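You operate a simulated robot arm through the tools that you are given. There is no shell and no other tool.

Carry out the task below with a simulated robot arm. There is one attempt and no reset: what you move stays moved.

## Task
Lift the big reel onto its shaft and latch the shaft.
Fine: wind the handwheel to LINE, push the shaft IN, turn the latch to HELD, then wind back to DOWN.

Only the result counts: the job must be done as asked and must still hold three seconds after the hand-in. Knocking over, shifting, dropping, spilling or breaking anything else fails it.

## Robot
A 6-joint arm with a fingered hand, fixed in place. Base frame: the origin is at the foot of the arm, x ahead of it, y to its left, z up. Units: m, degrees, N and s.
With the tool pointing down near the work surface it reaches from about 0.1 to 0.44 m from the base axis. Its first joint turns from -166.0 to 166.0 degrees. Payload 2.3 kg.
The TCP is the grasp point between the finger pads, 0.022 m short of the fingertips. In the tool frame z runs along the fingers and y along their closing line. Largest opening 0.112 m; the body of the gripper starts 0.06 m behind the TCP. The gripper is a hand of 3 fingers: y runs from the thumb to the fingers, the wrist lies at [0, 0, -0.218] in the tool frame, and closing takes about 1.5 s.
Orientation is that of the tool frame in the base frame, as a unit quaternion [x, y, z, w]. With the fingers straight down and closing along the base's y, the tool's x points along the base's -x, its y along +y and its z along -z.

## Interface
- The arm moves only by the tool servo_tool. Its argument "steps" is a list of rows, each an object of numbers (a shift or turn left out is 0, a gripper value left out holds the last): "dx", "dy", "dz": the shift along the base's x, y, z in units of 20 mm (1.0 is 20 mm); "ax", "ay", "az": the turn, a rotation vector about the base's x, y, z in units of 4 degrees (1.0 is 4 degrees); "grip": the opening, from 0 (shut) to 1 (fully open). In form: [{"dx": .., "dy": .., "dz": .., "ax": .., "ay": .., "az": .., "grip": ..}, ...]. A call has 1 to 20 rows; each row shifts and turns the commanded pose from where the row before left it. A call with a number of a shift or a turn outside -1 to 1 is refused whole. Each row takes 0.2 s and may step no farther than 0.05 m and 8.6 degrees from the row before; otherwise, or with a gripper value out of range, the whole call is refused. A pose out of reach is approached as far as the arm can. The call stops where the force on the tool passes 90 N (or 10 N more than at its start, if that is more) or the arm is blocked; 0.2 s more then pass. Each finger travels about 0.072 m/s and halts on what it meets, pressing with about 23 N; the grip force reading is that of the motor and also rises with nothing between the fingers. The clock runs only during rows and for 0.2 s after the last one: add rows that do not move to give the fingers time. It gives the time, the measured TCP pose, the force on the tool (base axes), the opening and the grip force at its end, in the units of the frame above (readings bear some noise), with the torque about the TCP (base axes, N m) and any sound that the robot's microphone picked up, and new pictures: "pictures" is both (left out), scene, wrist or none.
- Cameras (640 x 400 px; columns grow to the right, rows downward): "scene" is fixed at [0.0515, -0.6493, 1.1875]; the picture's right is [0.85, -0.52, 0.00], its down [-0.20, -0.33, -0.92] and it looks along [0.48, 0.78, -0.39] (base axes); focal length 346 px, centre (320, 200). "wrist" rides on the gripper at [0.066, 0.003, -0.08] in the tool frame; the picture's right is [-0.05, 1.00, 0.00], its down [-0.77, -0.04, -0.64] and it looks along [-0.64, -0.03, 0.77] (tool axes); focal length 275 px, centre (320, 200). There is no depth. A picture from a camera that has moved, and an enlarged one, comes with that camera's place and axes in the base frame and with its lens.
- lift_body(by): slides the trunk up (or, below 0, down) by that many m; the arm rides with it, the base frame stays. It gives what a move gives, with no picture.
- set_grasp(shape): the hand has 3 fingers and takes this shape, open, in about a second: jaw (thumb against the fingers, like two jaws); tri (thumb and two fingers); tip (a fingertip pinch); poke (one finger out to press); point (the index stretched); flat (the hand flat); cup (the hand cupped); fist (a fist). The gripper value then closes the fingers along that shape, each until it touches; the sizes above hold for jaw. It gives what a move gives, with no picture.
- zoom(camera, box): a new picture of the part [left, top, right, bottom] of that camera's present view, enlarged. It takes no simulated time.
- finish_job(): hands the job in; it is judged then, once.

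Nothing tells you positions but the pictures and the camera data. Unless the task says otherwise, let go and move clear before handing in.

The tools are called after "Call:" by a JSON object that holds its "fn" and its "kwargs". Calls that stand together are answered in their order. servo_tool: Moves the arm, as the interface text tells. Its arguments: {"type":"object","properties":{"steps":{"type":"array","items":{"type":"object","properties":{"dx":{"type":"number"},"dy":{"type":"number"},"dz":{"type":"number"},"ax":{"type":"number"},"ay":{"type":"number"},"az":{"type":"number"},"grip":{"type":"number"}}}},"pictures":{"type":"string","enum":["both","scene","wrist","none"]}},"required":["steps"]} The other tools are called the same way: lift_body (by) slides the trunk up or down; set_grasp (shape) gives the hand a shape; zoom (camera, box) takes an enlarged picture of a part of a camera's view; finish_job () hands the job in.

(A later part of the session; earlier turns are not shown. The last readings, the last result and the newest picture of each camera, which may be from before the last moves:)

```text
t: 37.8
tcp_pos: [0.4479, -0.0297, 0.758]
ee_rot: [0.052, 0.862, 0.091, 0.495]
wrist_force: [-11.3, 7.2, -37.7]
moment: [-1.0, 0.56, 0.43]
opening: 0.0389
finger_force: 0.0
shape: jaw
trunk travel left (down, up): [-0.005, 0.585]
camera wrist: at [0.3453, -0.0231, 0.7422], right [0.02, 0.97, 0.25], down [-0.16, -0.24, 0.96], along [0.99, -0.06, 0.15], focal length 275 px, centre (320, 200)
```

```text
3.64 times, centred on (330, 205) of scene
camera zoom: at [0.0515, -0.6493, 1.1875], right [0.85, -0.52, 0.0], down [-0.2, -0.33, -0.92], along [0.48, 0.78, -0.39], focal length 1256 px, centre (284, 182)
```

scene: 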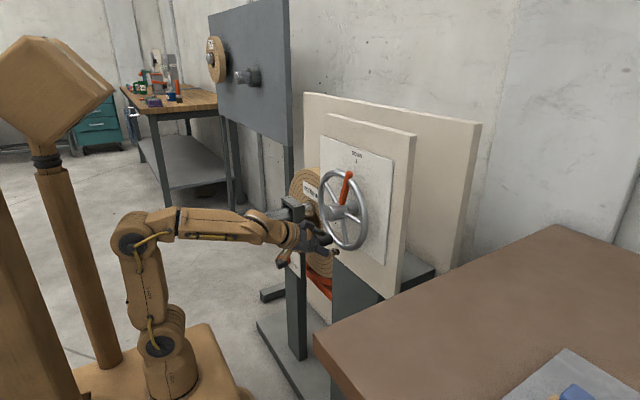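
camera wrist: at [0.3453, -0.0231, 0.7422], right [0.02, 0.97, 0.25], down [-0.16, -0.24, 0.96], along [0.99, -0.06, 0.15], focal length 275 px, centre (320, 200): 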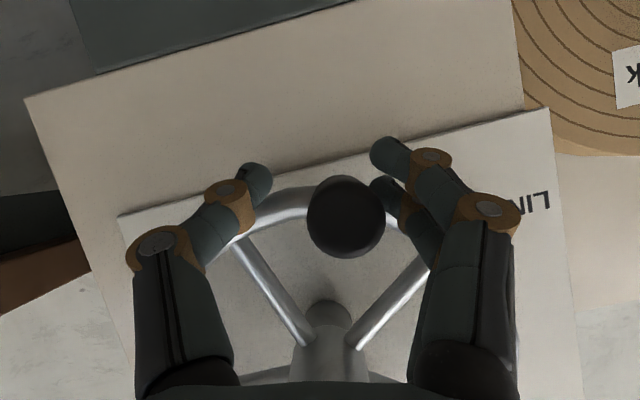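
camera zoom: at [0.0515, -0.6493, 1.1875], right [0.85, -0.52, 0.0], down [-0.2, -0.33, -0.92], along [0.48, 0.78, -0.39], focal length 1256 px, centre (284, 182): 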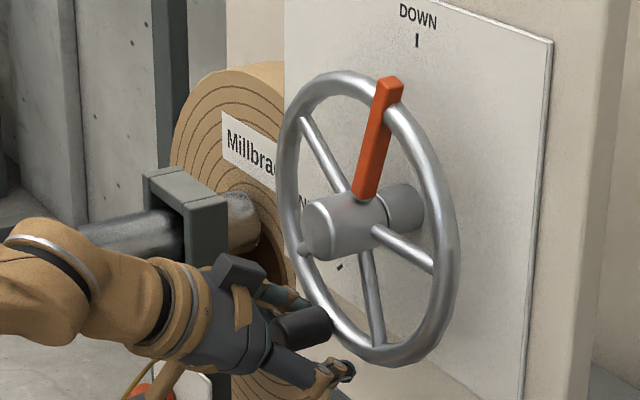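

The wheel holds by itself. Something still presses on the hand, about 38 N downward, so I'll ease off a few millimetres to relieve it.

Call:
{"fn": "servo_tool", "kwargs": {"steps": [{"dz": -0.15}, {"dz": -0.15}, {}], "pictures": "wrist"}}

Call:
{"fn": "zoom", "kwargs": {"camera": "wrist", "box": [220, 100, 480, 300]}}

```text
t: 38.6
tcp_pos: [0.4484, -0.0325, 0.7556]
ee_rot: [0.053, 0.861, 0.09, 0.498]
wrist_force: [-1.1, 2.4, -7.2]
moment: [-0.16, 0.14, 0.02]
opening: 0.0402
finger_force: 0.1
shape: jaw
trunk travel left (down, up): [-0.005, 0.585]
camera wrist: at [0.3448, -0.0242, 0.7393], right [0.02, 0.97, 0.25], down [-0.17, -0.24, 0.96], along [0.99, -0.06, 0.16], focal length 275 px, centre (320, 200)
```

wrist: 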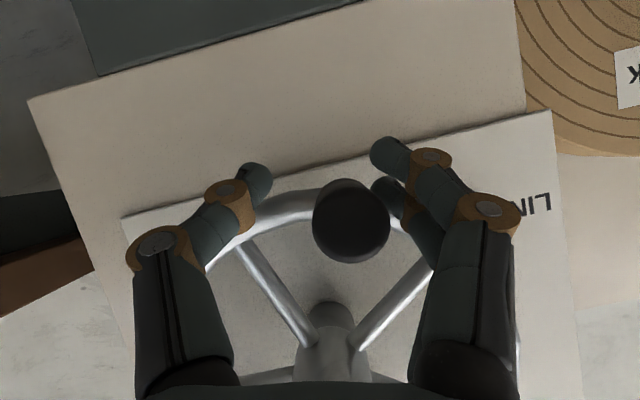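

```text
2.00 times, centred on (350, 200) of wrist
camera zoom: at [0.3448, -0.0242, 0.7393], right [0.02, 0.97, 0.25], down [-0.17, -0.24, 0.96], along [0.99, -0.06, 0.16], focal length 551 px, centre (260, 200)
```

zoom: 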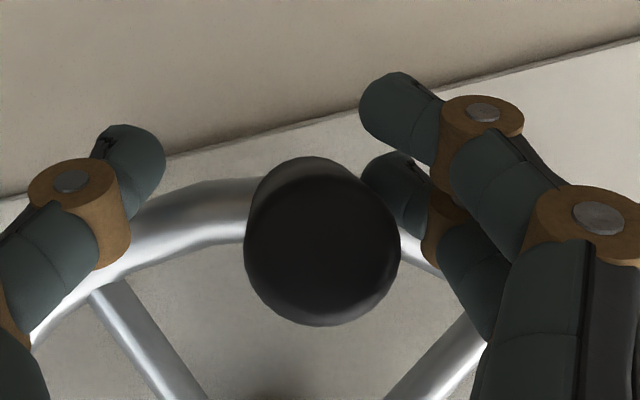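

I'll back out slightly in x and re-centre the hand on the handle, nearer the hub and further toward +y. Then I'll re-grip.

Call:
{"fn": "servo_tool", "kwargs": {"steps": [{"dx": -0.5}, {"dy": 0.25, "dz": 0.2}, {"dz": 0.25}, {}], "pictures": "none"}}

Call:
{"fn": "zoom", "kwargs": {"camera": "wrist", "box": [220, 100, 480, 300]}}

Call:
{"fn": "zoom", "kwargs": {"camera": "scene", "box": [280, 190, 380, 270]}}

```text
t: 39.6
tcp_pos: [0.4368, -0.0263, 0.7647]
ee_rot: [0.051, 0.861, 0.092, 0.497]
wrist_force: [-0.1, 0.3, 0.0]
moment: [0.0, -0.02, -0.01]
opening: 0.0401
finger_force: 0.1
shape: jaw
trunk travel left (down, up): [-0.005, 0.585]
```

```text
2.00 times, centred on (350, 200) of wrist
camera zoom: at [0.3342, -0.0189, 0.748], right [0.02, 0.97, 0.25], down [-0.16, -0.24, 0.96], along [0.99, -0.06, 0.15], focal length 551 px, centre (260, 200)
```

zoom: 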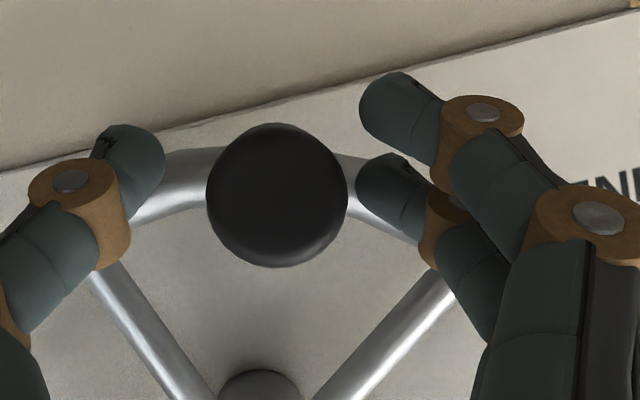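

```text
5.00 times, centred on (330, 230) of scene
camera zoom: at [0.0515, -0.6493, 1.1875], right [0.85, -0.52, 0.0], down [-0.2, -0.33, -0.92], along [0.48, 0.78, -0.39], focal length 1727 px, centre (270, 50)
```

zoom: 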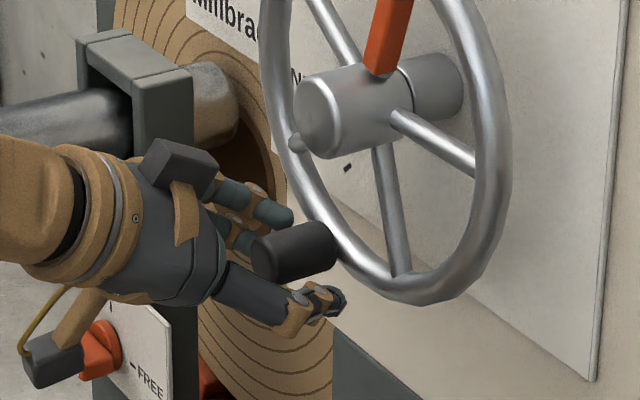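

No contact now, and the handle sits between the thumb and the two fingers. I'll close and check the forces.

Call:
{"fn": "servo_tool", "kwargs": {"steps": [{"grip": 0.2}, {"grip": 0.1}, {"grip": 0.0}, {}, {}], "pictures": "none"}}

Call:
{"fn": "zoom", "kwargs": {"camera": "wrist", "box": [220, 100, 480, 300]}}

```text
t: 40.8
tcp_pos: [0.4383, -0.0264, 0.7633]
ee_rot: [0.051, 0.862, 0.092, 0.496]
wrist_force: [-0.3, 0.6, -8.3]
moment: [-0.04, 0.03, 0.03]
opening: 0.0125
finger_force: 23.1
shape: jaw
trunk travel left (down, up): [-0.005, 0.585]
```

```text
2.00 times, centred on (350, 200) of wrist
camera zoom: at [0.3347, -0.0187, 0.7472], right [0.02, 0.97, 0.25], down [-0.16, -0.24, 0.96], along [0.99, -0.06, 0.15], focal length 551 px, centre (260, 200)
```

zoom: 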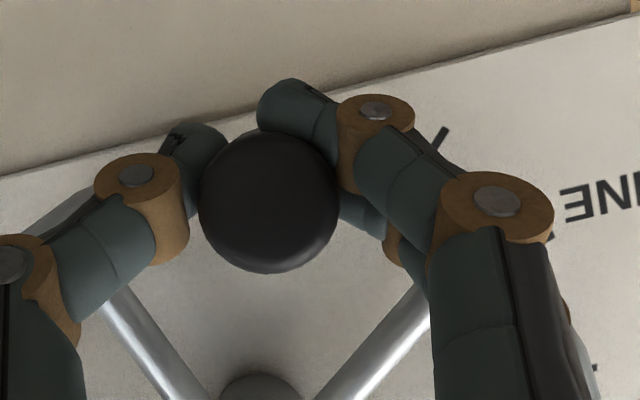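

The grip is clean now, with only about 8 N on the tool. I'll follow the arc for 40° with the tool rolling along.

Call:
{"fn": "servo_tool", "kwargs": {"steps": [{"dy": 0.289, "dz": 0.097, "ax": 1}, {"dy": 0.282, "dz": 0.117, "ax": 1}, {"dy": 0.273, "dz": 0.136, "ax": 1}, {"dy": 0.263, "dz": 0.155, "ax": 1}, {"dy": 0.251, "dz": 0.173, "ax": 1}, {"dy": 0.239, "dz": 0.19, "ax": 1}, {"dy": 0.225, "dz": 0.206, "ax": 1}, {"dy": 0.21, "dz": 0.221, "ax": 1}, {"dy": 0.194, "dz": 0.235, "ax": 1}, {"dy": 0.177, "dz": 0.248, "ax": 1}, {}]}}

Call:
{"fn": "zoom", "kwargs": {"camera": "scene", "box": [260, 150, 400, 260]}}

```text
t: 43.2
tcp_pos: [0.4379, 0.0229, 0.7986]
ee_rot: [0.219, 0.779, 0.381, 0.448]
wrist_force: [-4.2, 6.3, -18.3]
moment: [-0.07, 0.23, -0.05]
opening: 0.0125
finger_force: 23.3
shape: jaw
trunk travel left (down, up): [-0.005, 0.585]
camera wrist: at [0.3352, 0.0396, 0.7898], right [0.02, 0.58, 0.81], down [-0.16, -0.8, 0.58], along [0.99, -0.15, 0.08], focal length 275 px, centre (320, 200)
```

scene: 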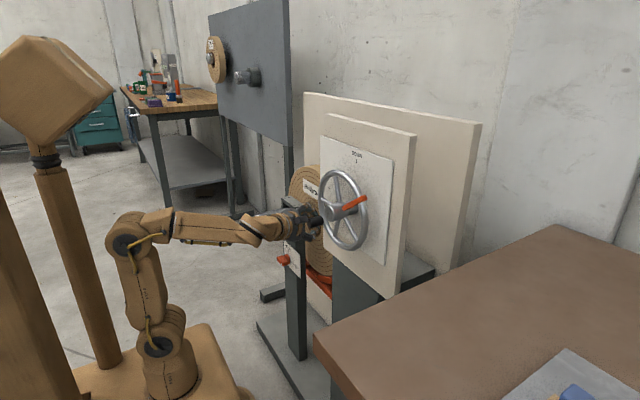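
wrist: 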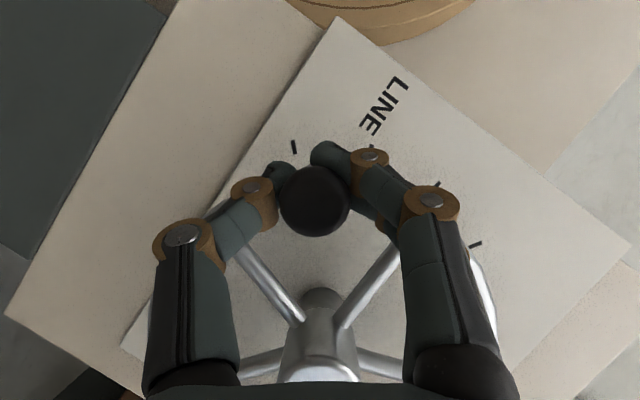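

```text
3.64 times, centred on (330, 205) of scene
camera zoom: at [0.0515, -0.6493, 1.1875], right [0.85, -0.52, 0.0], down [-0.2, -0.33, -0.92], along [0.48, 0.78, -0.39], focal length 1256 px, centre (284, 182)
```

zoom: 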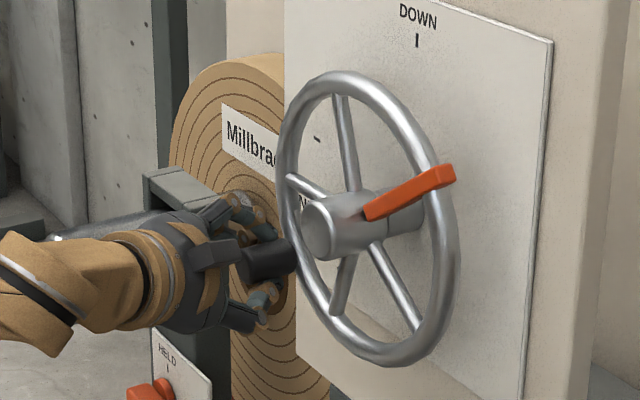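

The wheel has turned to about 56° with low force, and the reel is rising. I'll continue another 40°.

Call:
{"fn": "servo_tool", "kwargs": {"steps": [{"dy": 0.159, "dz": 0.26, "ax": 1}, {"dy": 0.141, "dz": 0.2705, "ax": 1}, {"dy": 0.122, "dz": 0.28, "ax": 1}, {"dy": 0.102, "dz": 0.2875, "ax": 1}, {"dy": 0.0815, "dz": 0.294, "ax": 1}, {"dy": 0.061, "dz": 0.299, "ax": 1}, {"dy": 0.04, "dz": 0.302, "ax": 1}, {"dy": 0.019, "dz": 0.304, "ax": 1}, {"dy": -0.003, "dz": 0.305, "ax": 1}, {"dy": -0.024, "dz": 0.304, "ax": 1}, {}]}}

Call:
{"fn": "zoom", "kwargs": {"camera": "scene", "box": [260, 150, 400, 260]}}

```text
t: 45.6
tcp_pos: [0.4385, 0.0392, 0.8574]
ee_rot: [0.358, 0.602, 0.623, 0.348]
wrist_force: [0.2, 24.0, -10.0]
moment: [0.01, 0.19, 0.17]
opening: 0.012
finger_force: 22.9
shape: jaw
trunk travel left (down, up): [-0.005, 0.585]
camera wrist: at [0.3348, 0.057, 0.8608], right [0.02, -0.07, 1.0], down [-0.16, -0.98, -0.07], along [0.99, -0.16, -0.03], focal length 275 px, centre (320, 200)
```

scene: 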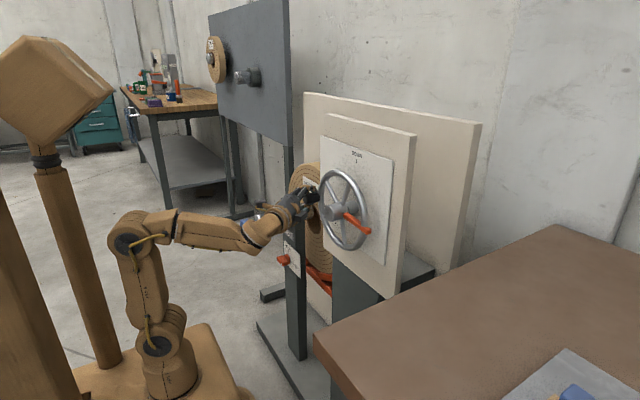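
wrist: 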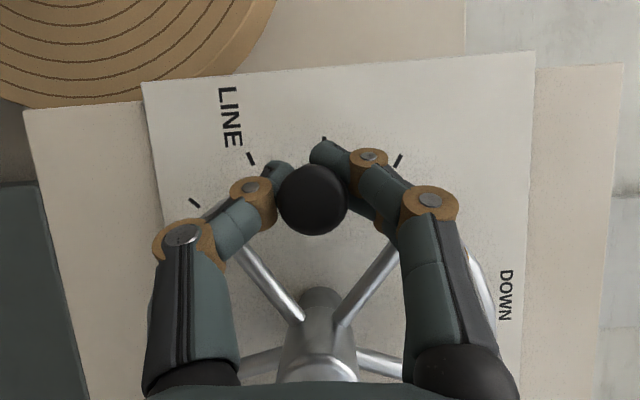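

```text
3.64 times, centred on (330, 205) of scene
camera zoom: at [0.0515, -0.6493, 1.1875], right [0.85, -0.52, 0.0], down [-0.2, -0.33, -0.92], along [0.48, 0.78, -0.39], focal length 1256 px, centre (284, 182)
```

zoom: 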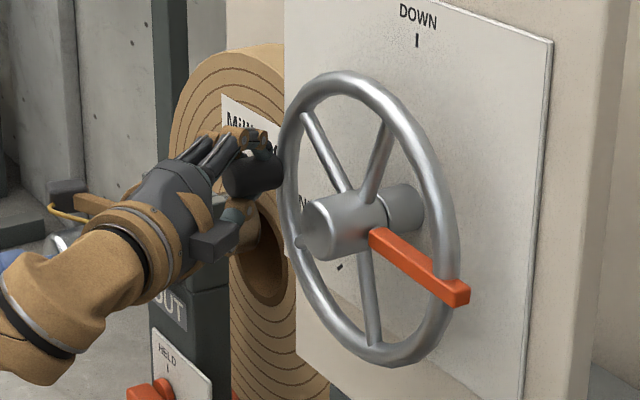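

The wheel is at about 96° and going smoothly. I'll continue round and watch the reach.

Call:
{"fn": "servo_tool", "kwargs": {"steps": [{"dy": 0.054, "dz": 0.309, "ax": 1}, {"dy": -0.067, "dz": 0.3045, "ax": 1}, {"dy": -0.089, "dz": 0.299, "ax": 1}, {"dy": -0.109, "dz": 0.292, "ax": 1}, {"dy": -0.129, "dz": 0.284, "ax": 1}, {"dy": -0.149, "dz": 0.274, "ax": 1}, {}]}}

Call:
{"fn": "zoom", "kwargs": {"camera": "scene", "box": [260, 150, 400, 260]}}

```text
t: 47.2
tcp_pos: [0.4376, 0.0284, 0.893]
ee_rot: [0.423, 0.46, 0.734, 0.265]
wrist_force: [0.8, 21.2, -2.0]
moment: [-0.04, 0.15, 0.18]
opening: 0.0118
finger_force: 23.6
shape: jaw
trunk travel left (down, up): [-0.005, 0.585]
camera wrist: at [0.3349, 0.0438, 0.9028], right [0.02, -0.47, 0.88], down [-0.16, -0.87, -0.46], along [0.99, -0.13, -0.1], focal length 275 px, centre (320, 200)
```

scene: 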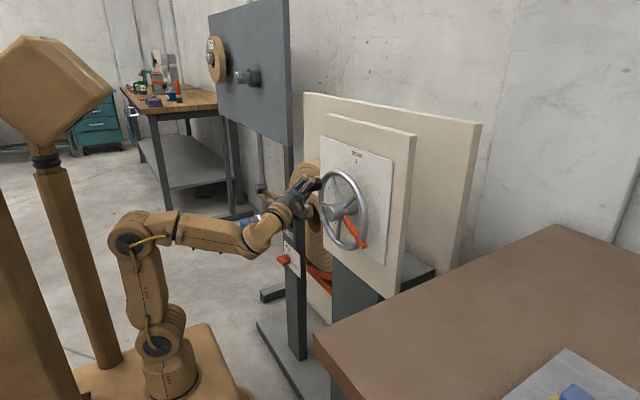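
wrist: 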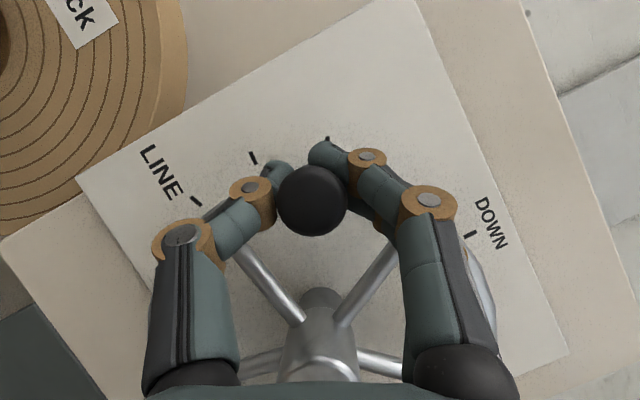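

```text
3.64 times, centred on (330, 205) of scene
camera zoom: at [0.0515, -0.6493, 1.1875], right [0.85, -0.52, 0.0], down [-0.2, -0.33, -0.92], along [0.48, 0.78, -0.39], focal length 1256 px, centre (284, 182)
```

zoom: 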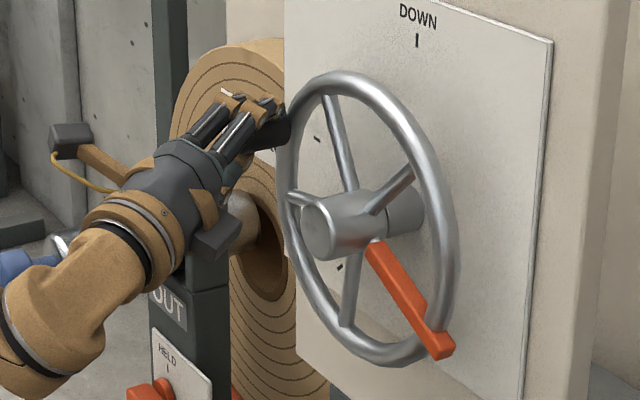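

Call:
{"fn": "servo_tool", "kwargs": {"steps": [{"dy": -0.169, "dz": 0.265, "ax": 1}, {"dy": -0.187, "dz": 0.2525, "ax": 1}, {"dy": -0.204, "dz": 0.239, "ax": 1}, {"dy": -0.22, "dz": 0.224, "ax": 1}, {"dy": -0.235, "dz": 0.208, "ax": 1}, {"dy": -0.249, "dz": 0.191, "ax": 1}, {"dy": -0.262, "dz": 0.173, "ax": 1}, {"dy": -0.273, "dz": 0.1545, "ax": 1}, {"dy": -0.2835, "dz": 0.135, "ax": 1}, {"dy": -0.292, "dz": 0.115, "ax": 1}, {}]}}

Call:
{"fn": "zoom", "kwargs": {"camera": "scene", "box": [260, 150, 400, 260]}}

```text
t: 49.6
tcp_pos: [0.4371, -0.0185, 0.9313]
ee_rot: [0.487, 0.182, 0.848, 0.105]
wrist_force: [13.7, 25.0, 30.2]
moment: [0.02, -0.18, 0.23]
opening: 0.0105
finger_force: 22.5
shape: jaw
trunk travel left (down, up): [-0.005, 0.585]
camera wrist: at [0.3334, -0.0124, 0.9487], right [0.02, -0.93, 0.37], down [-0.16, -0.37, -0.91], along [0.99, -0.04, -0.16], focal length 275 px, centre (320, 200)
```

scene: 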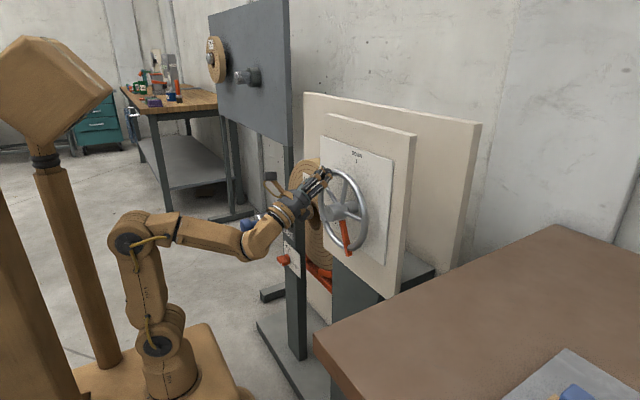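
wrist: 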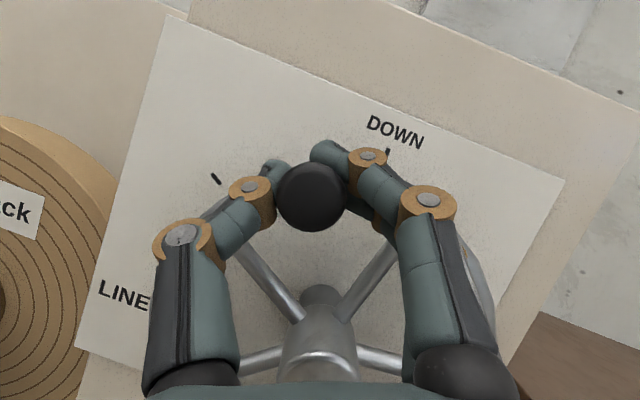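

```text
3.64 times, centred on (330, 205) of scene
camera zoom: at [0.0515, -0.6493, 1.1875], right [0.85, -0.52, 0.0], down [-0.2, -0.33, -0.92], along [0.48, 0.78, -0.39], focal length 1256 px, centre (284, 182)
```

zoom: 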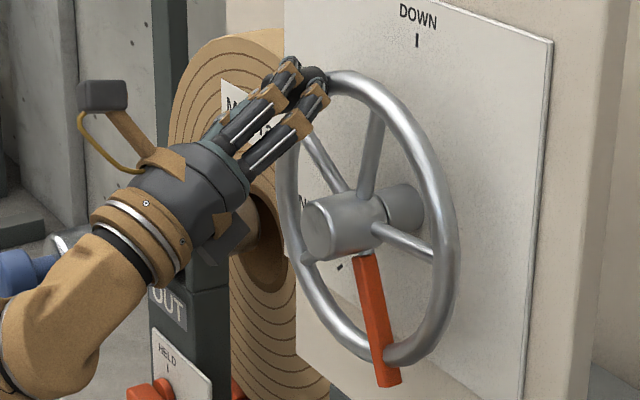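

The wheel is at about 160° and still in reach. I'll keep following the arc.

Call:
{"fn": "servo_tool", "kwargs": {"steps": [{"dy": -0.298, "dz": 0.15, "ax": 1}, {"dy": -0.304, "dz": 0.0785, "ax": 1}, {"dy": -0.309, "dz": 0.057, "ax": 1}, {"dy": -0.312, "dz": 0.0355, "ax": 1}, {"dy": -0.314, "dz": 0.0137, "ax": 1}, {"dy": -0.314, "dz": -0.008, "ax": 1}, {}]}}

Call:
{"fn": "zoom", "kwargs": {"camera": "scene", "box": [260, 150, 400, 260]}}

```text
t: 51.2
tcp_pos: [0.4365, -0.0551, 0.9391]
ee_rot: [0.499, -0.001, 0.866, 0.002]
wrist_force: [6.2, 11.2, 23.1]
moment: [0.07, -0.11, 0.17]
opening: 0.01
finger_force: 23.0
shape: jaw
trunk travel left (down, up): [-0.005, 0.585]
camera wrist: at [0.3336, -0.0579, 0.9556], right [0.02, -1.0, -0.04], down [-0.16, 0.04, -0.99], along [0.99, 0.03, -0.16], focal length 275 px, centre (320, 200)
```

scene: 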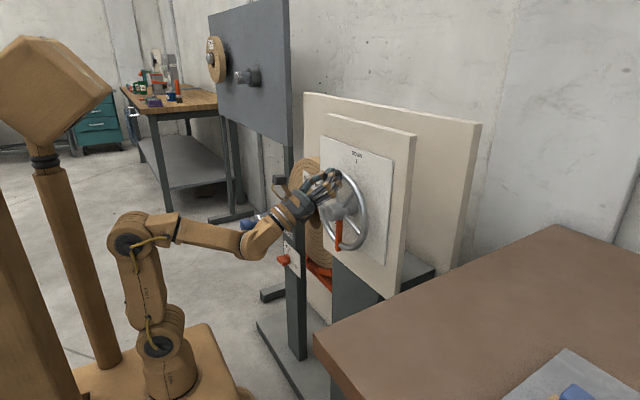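
wrist: 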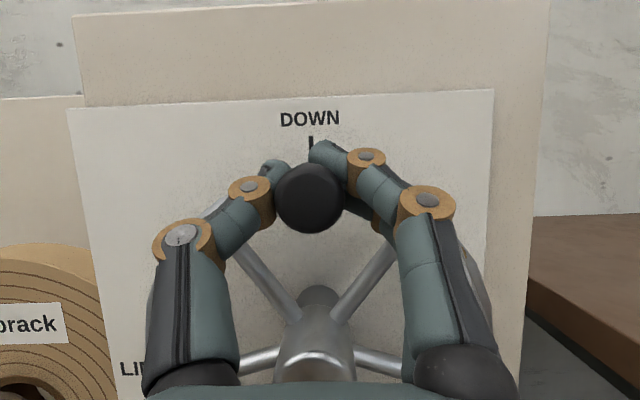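

```text
3.64 times, centred on (330, 205) of scene
camera zoom: at [0.0515, -0.6493, 1.1875], right [0.85, -0.52, 0.0], down [-0.2, -0.33, -0.92], along [0.48, 0.78, -0.39], focal length 1256 px, centre (284, 182)
```

zoom: 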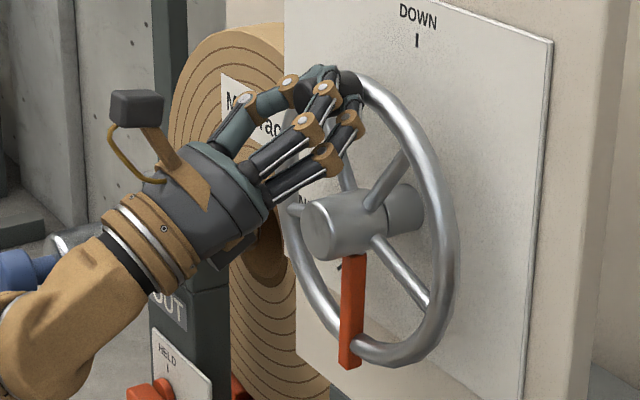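

Halfway round at about 183°, and the pointer now points straight down. I'll continue carefully.

Call:
{"fn": "servo_tool", "kwargs": {"steps": [{"dy": -0.318, "dz": -0.029, "ax": 1}, {"dy": -0.315, "dz": -0.051, "ax": 1}, {"dy": -0.311, "dz": -0.073, "ax": 1}, {"dy": -0.305, "dz": -0.094, "ax": 1}, {"dy": -0.297, "dz": -0.115, "ax": 1}, {"dy": -0.289, "dz": -0.136, "ax": 1}, {}]}}

Call:
{"fn": "zoom", "kwargs": {"camera": "scene", "box": [260, 150, 400, 260]}}

```text
t: 52.8
tcp_pos: [0.4371, -0.0943, 0.9291]
ee_rot: [0.489, -0.182, 0.847, -0.102]
wrist_force: [5.6, 5.4, 16.1]
moment: [0.06, -0.13, 0.13]
opening: 0.0106
finger_force: 22.8
shape: jaw
trunk travel left (down, up): [-0.005, 0.585]
camera wrist: at [0.3338, -0.1025, 0.9426], right [0.02, -0.9, -0.44], down [-0.16, 0.43, -0.89], along [0.99, 0.09, -0.14], focal length 275 px, centre (320, 200)
```

scene: 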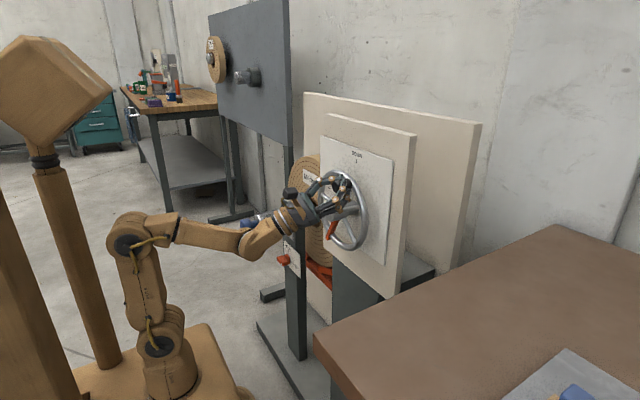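
wrist: 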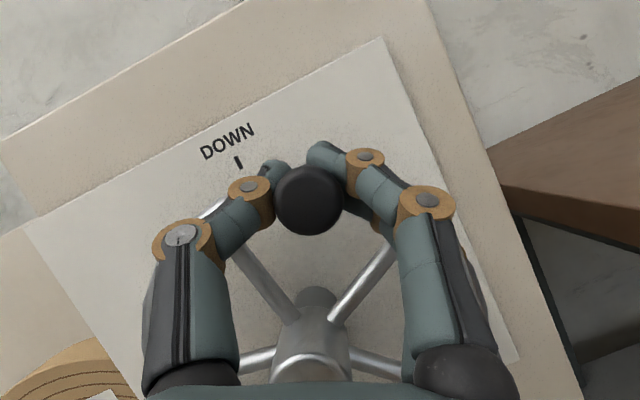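

```text
3.64 times, centred on (330, 205) of scene
camera zoom: at [0.0515, -0.6493, 1.1875], right [0.85, -0.52, 0.0], down [-0.2, -0.33, -0.92], along [0.48, 0.78, -0.39], focal length 1256 px, centre (284, 182)
```

zoom: 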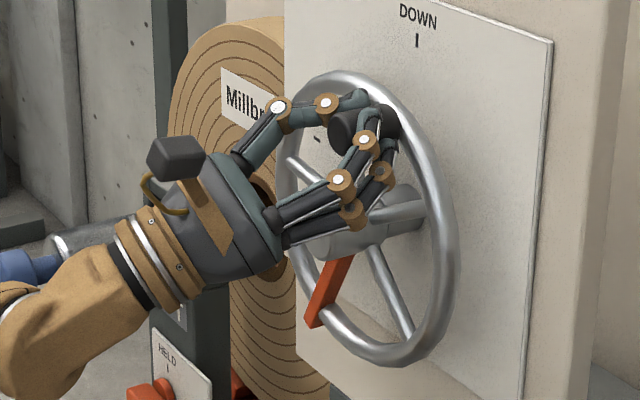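

Call:
{"fn": "servo_tool", "kwargs": {"steps": [{"dy": -0.276, "dz": -0.162, "ax": 1}, {"dy": -0.264, "dz": -0.181, "ax": 1}, {"dy": -0.251, "dz": -0.199, "ax": 1}, {"dy": -0.237, "dz": -0.215, "ax": 1}, {"dy": -0.222, "dz": -0.231, "ax": 1}, {}]}}

Call:
{"fn": "zoom", "kwargs": {"camera": "scene", "box": [260, 150, 400, 260]}}

```text
t: 54.2
tcp_pos: [0.4252, -0.1528, 0.8993]
ee_rot: [0.464, -0.325, 0.802, -0.19]
wrist_force: [-1.2, -2.1, -0.1]
moment: [-0.03, 0.01, 0.01]
opening: 0.005
finger_force: 22.7
shape: jaw
out of reach, approached as far as the arm can: row 1, 2, 3, 4, 5
trunk travel left (down, up): [-0.005, 0.585]
camera wrist: at [0.323, -0.1659, 0.91], right [0.02, -0.69, -0.72], down [-0.17, 0.71, -0.68], along [0.99, 0.14, -0.1], focal length 275 px, centre (320, 200)
```

scene: 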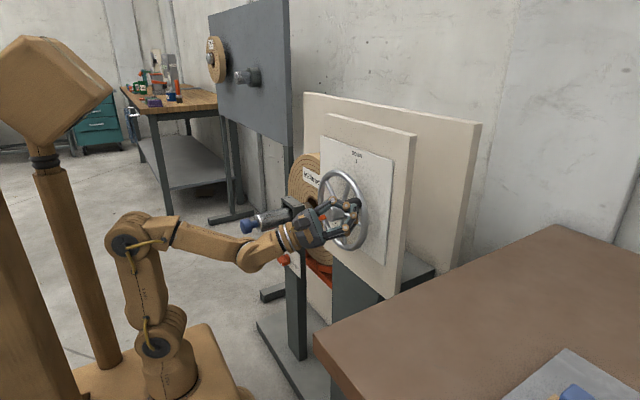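
wrist: 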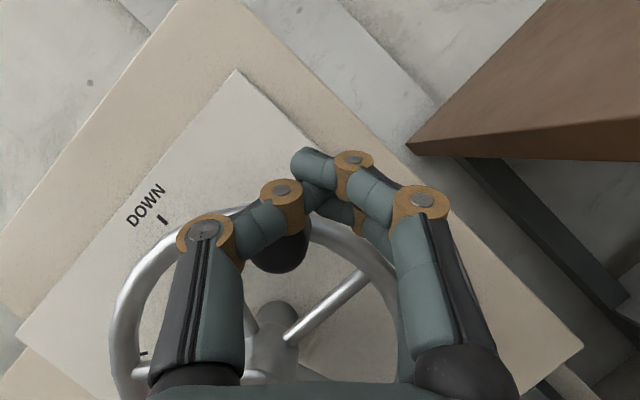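

```text
3.64 times, centred on (330, 205) of scene
camera zoom: at [0.0515, -0.6493, 1.1875], right [0.85, -0.52, 0.0], down [-0.2, -0.33, -0.92], along [0.48, 0.78, -0.39], focal length 1256 px, centre (284, 182)
```

zoom: 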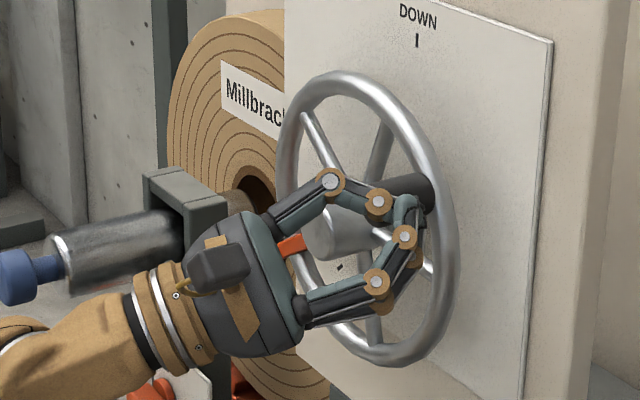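

The hand hit a joint limit and slipped off, but the wheel went further round. I'll open the fingers, back straight out and see where the pointer stands.

Call:
{"fn": "servo_tool", "kwargs": {"steps": [{"grip": 0.3}, {"grip": 0.5}, {"dx": -0.6}, {"dx": -0.9}, {"dx": -0.9}, {}]}}

Call:
{"fn": "zoom", "kwargs": {"camera": "scene", "box": [260, 150, 400, 260]}}

```text
t: 55.6
tcp_pos: [0.3774, -0.1513, 0.8989]
ee_rot: [0.464, -0.325, 0.803, -0.187]
wrist_force: [0.0, 0.0, -0.4]
moment: [-0.02, -0.02, -0.01]
opening: 0.0554
finger_force: 0.0
shape: jaw
trunk travel left (down, up): [-0.005, 0.585]
camera wrist: at [0.274, -0.1643, 0.9088], right [0.02, -0.69, -0.72], down [-0.16, 0.71, -0.68], along [0.99, 0.13, -0.1], focal length 275 px, centre (320, 200)
```

scene: 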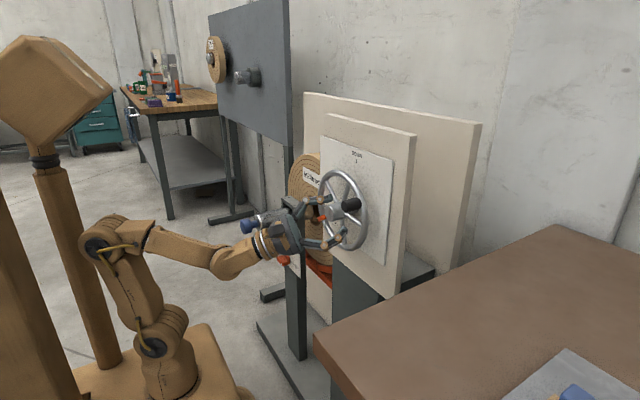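
wrist: 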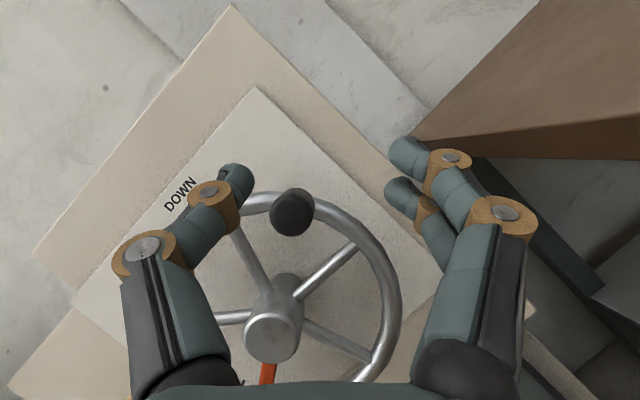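

```text
3.64 times, centred on (330, 205) of scene
camera zoom: at [0.0515, -0.6493, 1.1875], right [0.85, -0.52, 0.0], down [-0.2, -0.33, -0.92], along [0.48, 0.78, -0.39], focal length 1256 px, centre (284, 182)
```

zoom: 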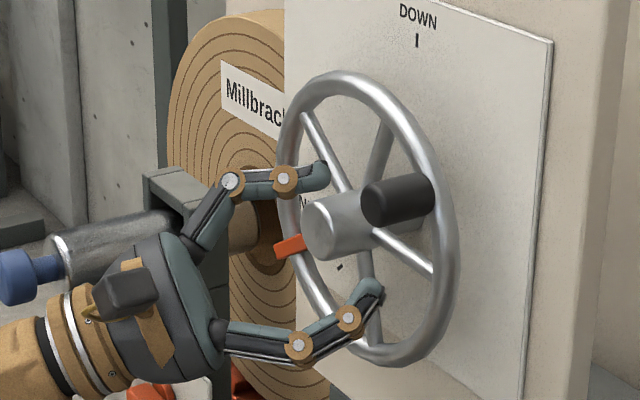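

The handle is at about 236° and LINE corresponds to about 251°, so about 15° remain. I'll line up on the handle again from the retracted position.

Call:
{"fn": "servo_tool", "kwargs": {"steps": [{"dy": 0.65}, {"dy": 0.62}, {"dx": 0.5}, {}]}}

```text
t: 56.6
tcp_pos: [0.3847, -0.1338, 0.898]
ee_rot: [0.464, -0.323, 0.803, -0.188]
wrist_force: [0.3, 0.0, 0.5]
moment: [-0.01, 0.01, 0.03]
opening: 0.0551
finger_force: 0.0
shape: jaw
out of reach, approached as far as the arm can: row 2, 3
trunk travel left (down, up): [-0.005, 0.585]
camera wrist: at [0.2816, -0.1479, 0.908], right [0.02, -0.69, -0.72], down [-0.17, 0.71, -0.68], along [0.99, 0.14, -0.1], focal length 275 px, centre (320, 200)
```

scene: 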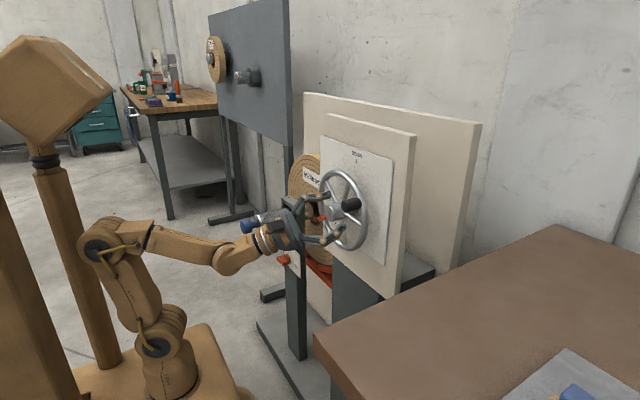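
wrist: 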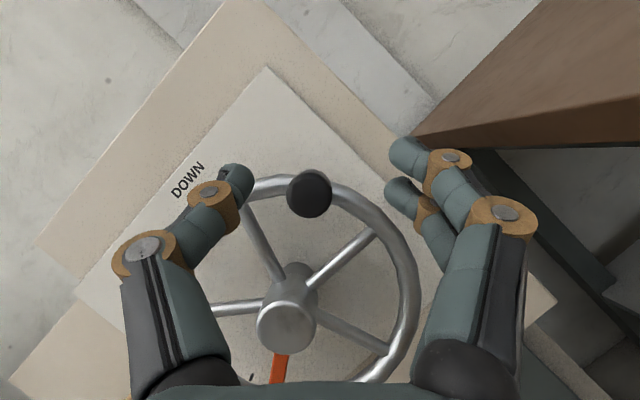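

The fourth joint is at its limit here. I'll swing the tool direction back a bit and use rotation about the tool's own axis instead.

Call:
{"fn": "servo_tool", "kwargs": {"steps": [{"ax": -1}, {"ax": -1}, {"ax": -1}, {"ax": -1}, {"ax": -1}, {"ax": -1}, {"ax": -1}, {"ax": 0.87, "ay": -0.138, "az": 0.48}, {"ax": 0.87, "ay": -0.138, "az": 0.48}, {"ax": 0.87, "ay": -0.138, "az": 0.48}, {"ax": 0.87, "ay": -0.138, "az": 0.48}, {"ax": 0.87, "ay": -0.138, "az": 0.48}, {"ax": 0.87, "ay": -0.138, "az": 0.48}, {"ax": 0.87, "ay": -0.138, "az": 0.48}, {"ax": 0.87, "ay": -0.138, "az": 0.48}, {"ax": 0.87, "ay": -0.138, "az": 0.48}, {}]}}

```text
t: 60.2
tcp_pos: [0.384, -0.1365, 0.8974]
ee_rot: [0.433, -0.271, 0.794, -0.33]
wrist_force: [0.1, 0.6, 1.0]
moment: [-0.02, 0.04, 0.01]
opening: 0.0554
finger_force: 0.1
shape: jaw
trunk travel left (down, up): [-0.005, 0.585]
camera wrist: at [0.2887, -0.1758, 0.8913], right [0.31, -0.6, -0.74], down [-0.25, 0.7, -0.67], along [0.92, 0.39, 0.07], focal length 275 px, centre (320, 200)
```

scene: 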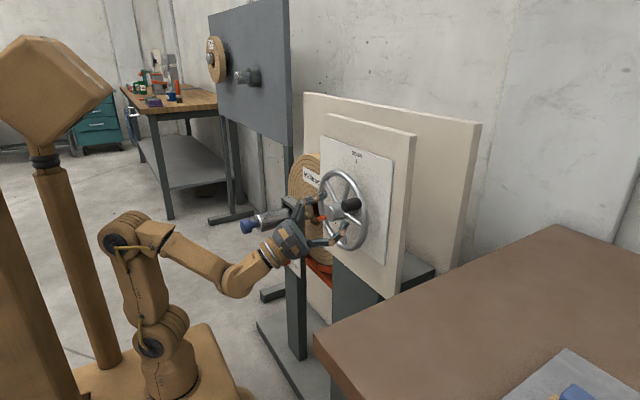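
wrist: 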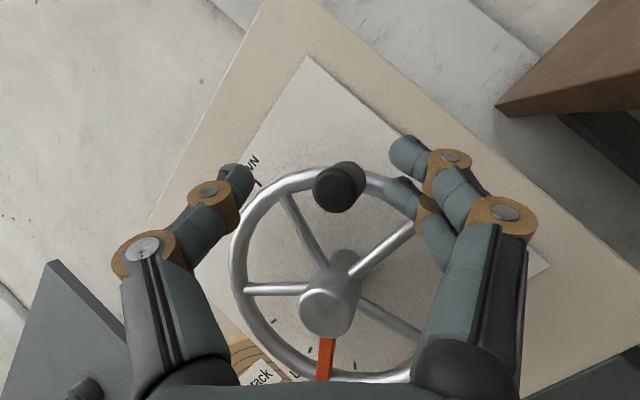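

Call:
{"fn": "servo_tool", "kwargs": {"steps": [{"dx": 0.9, "dy": 0.18, "dz": 0.04}, {"dx": 0.9, "dy": 0.18, "dz": 0.04}, {"dx": 0.88, "dy": 0.17, "dz": 0.04}, {}]}}

Call:
{"fn": "zoom", "kwargs": {"camera": "scene", "box": [260, 150, 400, 260]}}

```text
t: 61.2
tcp_pos: [0.4353, -0.1263, 0.902]
ee_rot: [0.431, -0.27, 0.795, -0.331]
wrist_force: [-11.0, -7.1, 3.7]
moment: [-0.19, 0.11, -0.36]
opening: 0.0543
finger_force: 0.0
shape: jaw
trunk travel left (down, up): [-0.005, 0.585]
camera wrist: at [0.3398, -0.166, 0.8944], right [0.31, -0.6, -0.74], down [-0.24, 0.7, -0.67], along [0.92, 0.39, 0.07], focal length 275 px, centre (320, 200)
```

scene: 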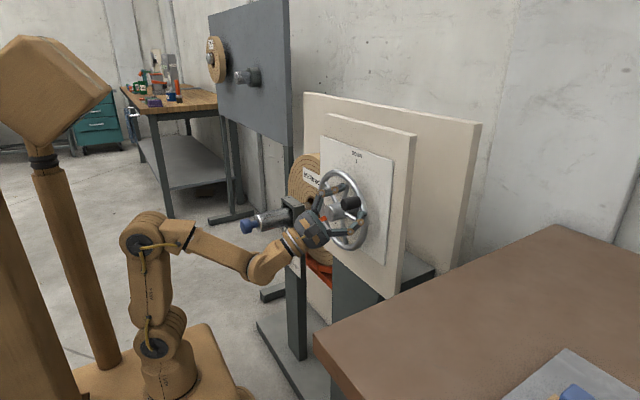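
wrist: 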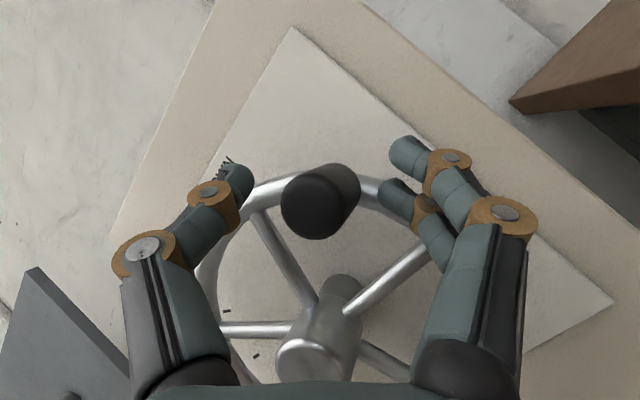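

```text
3.64 times, centred on (330, 205) of scene
camera zoom: at [0.0515, -0.6493, 1.1875], right [0.85, -0.52, 0.0], down [-0.2, -0.33, -0.92], along [0.48, 0.78, -0.39], focal length 1256 px, centre (284, 182)
```

zoom: 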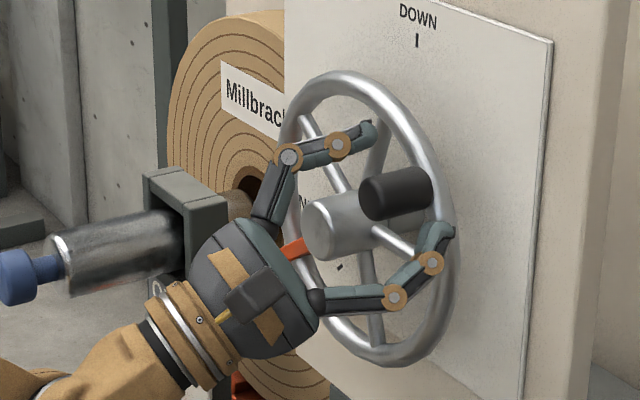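

Light contact between a fingertip and the rim. I'll back off 6 mm and close.

Call:
{"fn": "servo_tool", "kwargs": {"steps": [{"dx": -0.35}, {"grip": 0.3}, {"grip": 0.15}, {"grip": 0.0}, {}, {}, {}]}}

Call:
{"fn": "zoom", "kwargs": {"camera": "scene", "box": [260, 150, 400, 260]}}

```text
t: 62.8
tcp_pos: [0.4305, -0.1254, 0.9019]
ee_rot: [0.433, -0.269, 0.794, -0.331]
wrist_force: [5.4, -2.2, 7.8]
moment: [0.09, 0.13, -0.08]
opening: 0.0153
finger_force: 23.4
shape: jaw
trunk travel left (down, up): [-0.005, 0.585]
camera wrist: at [0.3353, -0.1647, 0.8935], right [0.31, -0.6, -0.74], down [-0.25, 0.7, -0.67], along [0.92, 0.39, 0.07], focal length 275 px, centre (320, 200)
```

scene: 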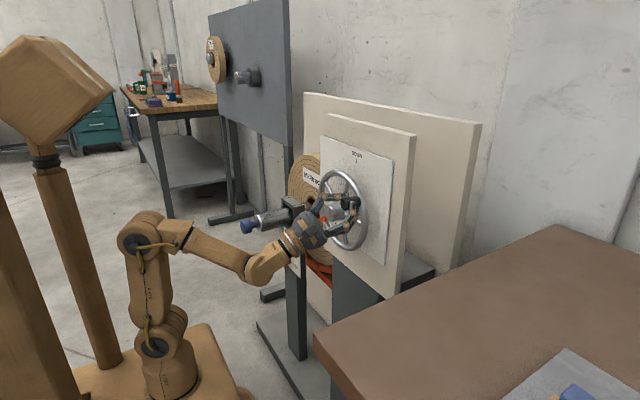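
wrist: 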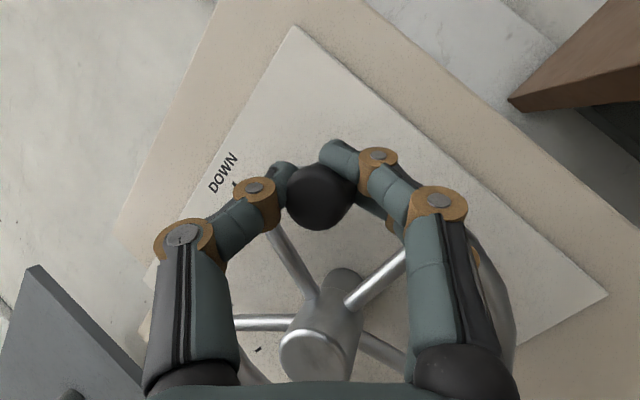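

```text
3.64 times, centred on (330, 205) of scene
camera zoom: at [0.0515, -0.6493, 1.1875], right [0.85, -0.52, 0.0], down [-0.2, -0.33, -0.92], along [0.48, 0.78, -0.39], focal length 1256 px, centre (284, 182)
```

zoom: 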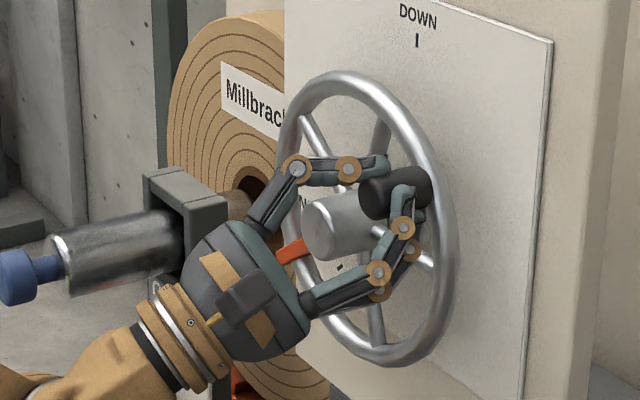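

Call:
{"fn": "servo_tool", "kwargs": {"steps": [{"dy": -0.167, "dz": -0.273, "ax": 0.87, "ay": -0.138, "az": 0.48}, {"dy": -0.148, "dz": -0.284, "ax": 0.87, "ay": -0.138, "az": 0.48}, {"dy": -0.128, "dz": -0.293, "ax": 0.87, "ay": -0.138, "az": 0.48}, {}]}}

Call:
{"fn": "zoom", "kwargs": {"camera": "scene", "box": [260, 150, 400, 260]}}

```text
t: 63.8
tcp_pos: [0.4324, -0.1336, 0.8843]
ee_rot: [0.402, -0.315, 0.754, -0.413]
wrist_force: [9.4, -8.3, 18.7]
moment: [0.16, 0.4, -0.33]
opening: 0.0133
finger_force: 22.9
shape: jaw
trunk travel left (down, up): [-0.005, 0.585]
camera wrist: at [0.3401, -0.1813, 0.8656], right [0.38, -0.42, -0.82], down [-0.31, 0.78, -0.54], along [0.87, 0.46, 0.17], focal length 275 px, centre (320, 200)
```

scene: 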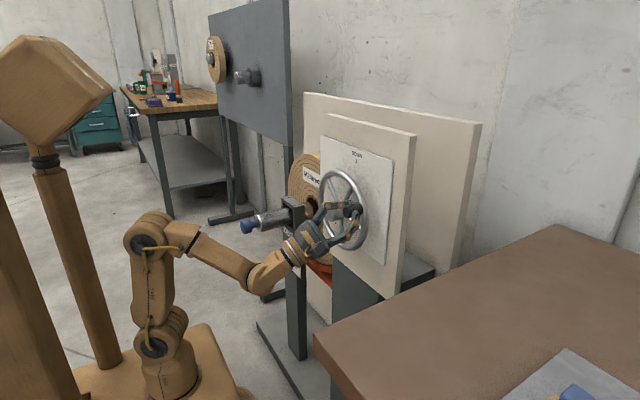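
wrist: 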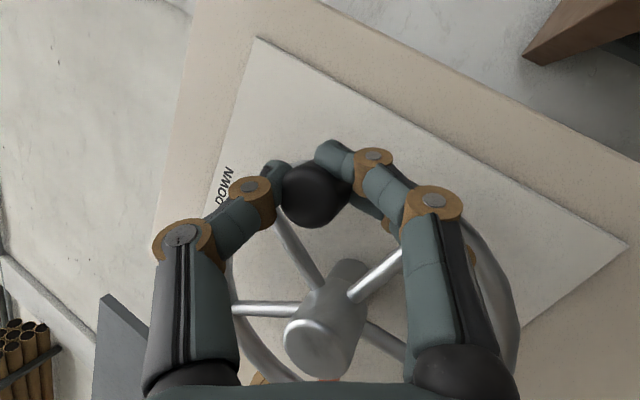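

```text
3.64 times, centred on (330, 205) of scene
camera zoom: at [0.0515, -0.6493, 1.1875], right [0.85, -0.52, 0.0], down [-0.2, -0.33, -0.92], along [0.48, 0.78, -0.39], focal length 1256 px, centre (284, 182)
```

zoom: 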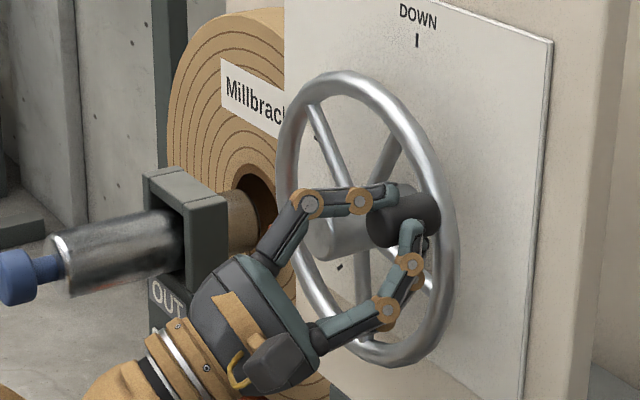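

I've moved about 12°, so a further 3° and then I'll release and back off to read the pointer.

Call:
{"fn": "servo_tool", "kwargs": {"steps": [{"dy": -0.086, "dz": -0.22, "ax": 0.5}, {}, {"grip": 0.25}, {"grip": 0.5}, {}, {"dx": -0.9}, {"dx": -0.9}, {"dx": -0.9}, {}]}}

Call:
{"fn": "zoom", "kwargs": {"camera": "scene", "box": [290, 170, 380, 240]}}

Call:
{"fn": "zoom", "kwargs": {"camera": "wrist", "box": [160, 200, 480, 400]}}

```text
t: 65.8
tcp_pos: [0.3753, -0.1371, 0.8798]
ee_rot: [0.396, -0.326, 0.749, -0.419]
wrist_force: [-0.7, 0.6, 0.0]
moment: [-0.01, 0.02, -0.01]
opening: 0.0556
finger_force: 0.1
shape: jaw
trunk travel left (down, up): [-0.005, 0.585]
camera wrist: at [0.2851, -0.1821, 0.8601], right [0.38, -0.39, -0.84], down [-0.31, 0.8, -0.52], along [0.87, 0.45, 0.19], focal length 275 px, centre (320, 200)
```

scene: 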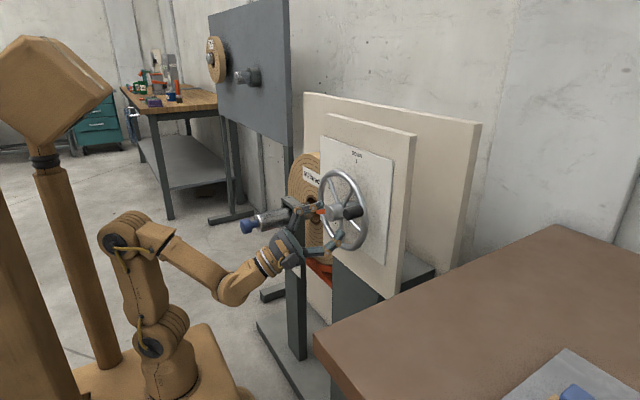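
wrist: 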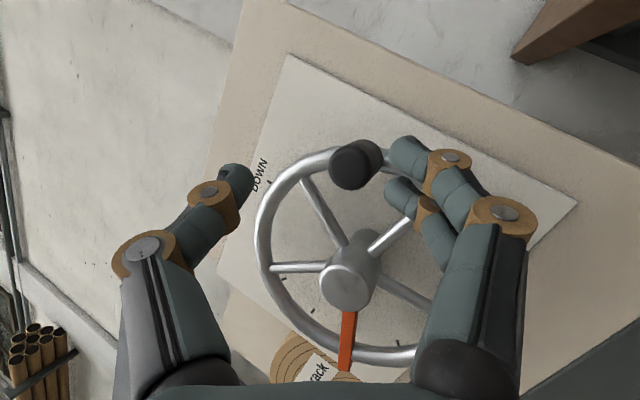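

```text
5.71 times, centred on (335, 205) of scene
camera zoom: at [0.0515, -0.6493, 1.1875], right [0.85, -0.52, 0.0], down [-0.2, -0.33, -0.92], along [0.48, 0.78, -0.39], focal length 1974 px, centre (234, 171)
```

zoom: 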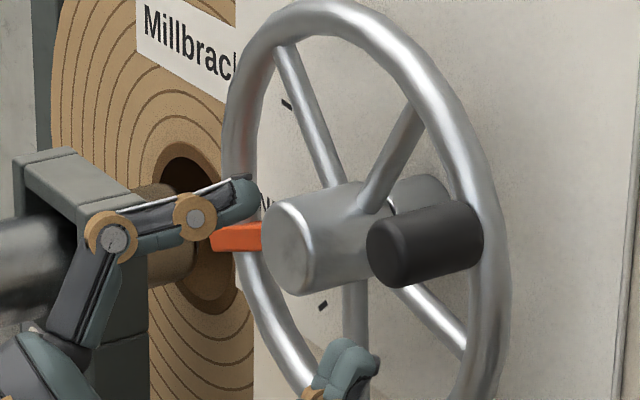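

```text
2.00 times, centred on (320, 300) of wrist
camera zoom: at [0.2851, -0.1821, 0.8601], right [0.38, -0.39, -0.84], down [-0.31, 0.8, -0.52], along [0.87, 0.45, 0.19], focal length 551 px, centre (320, 0)
```

zoom: 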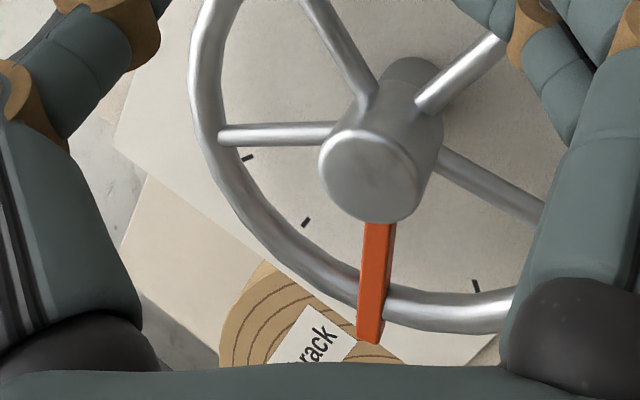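

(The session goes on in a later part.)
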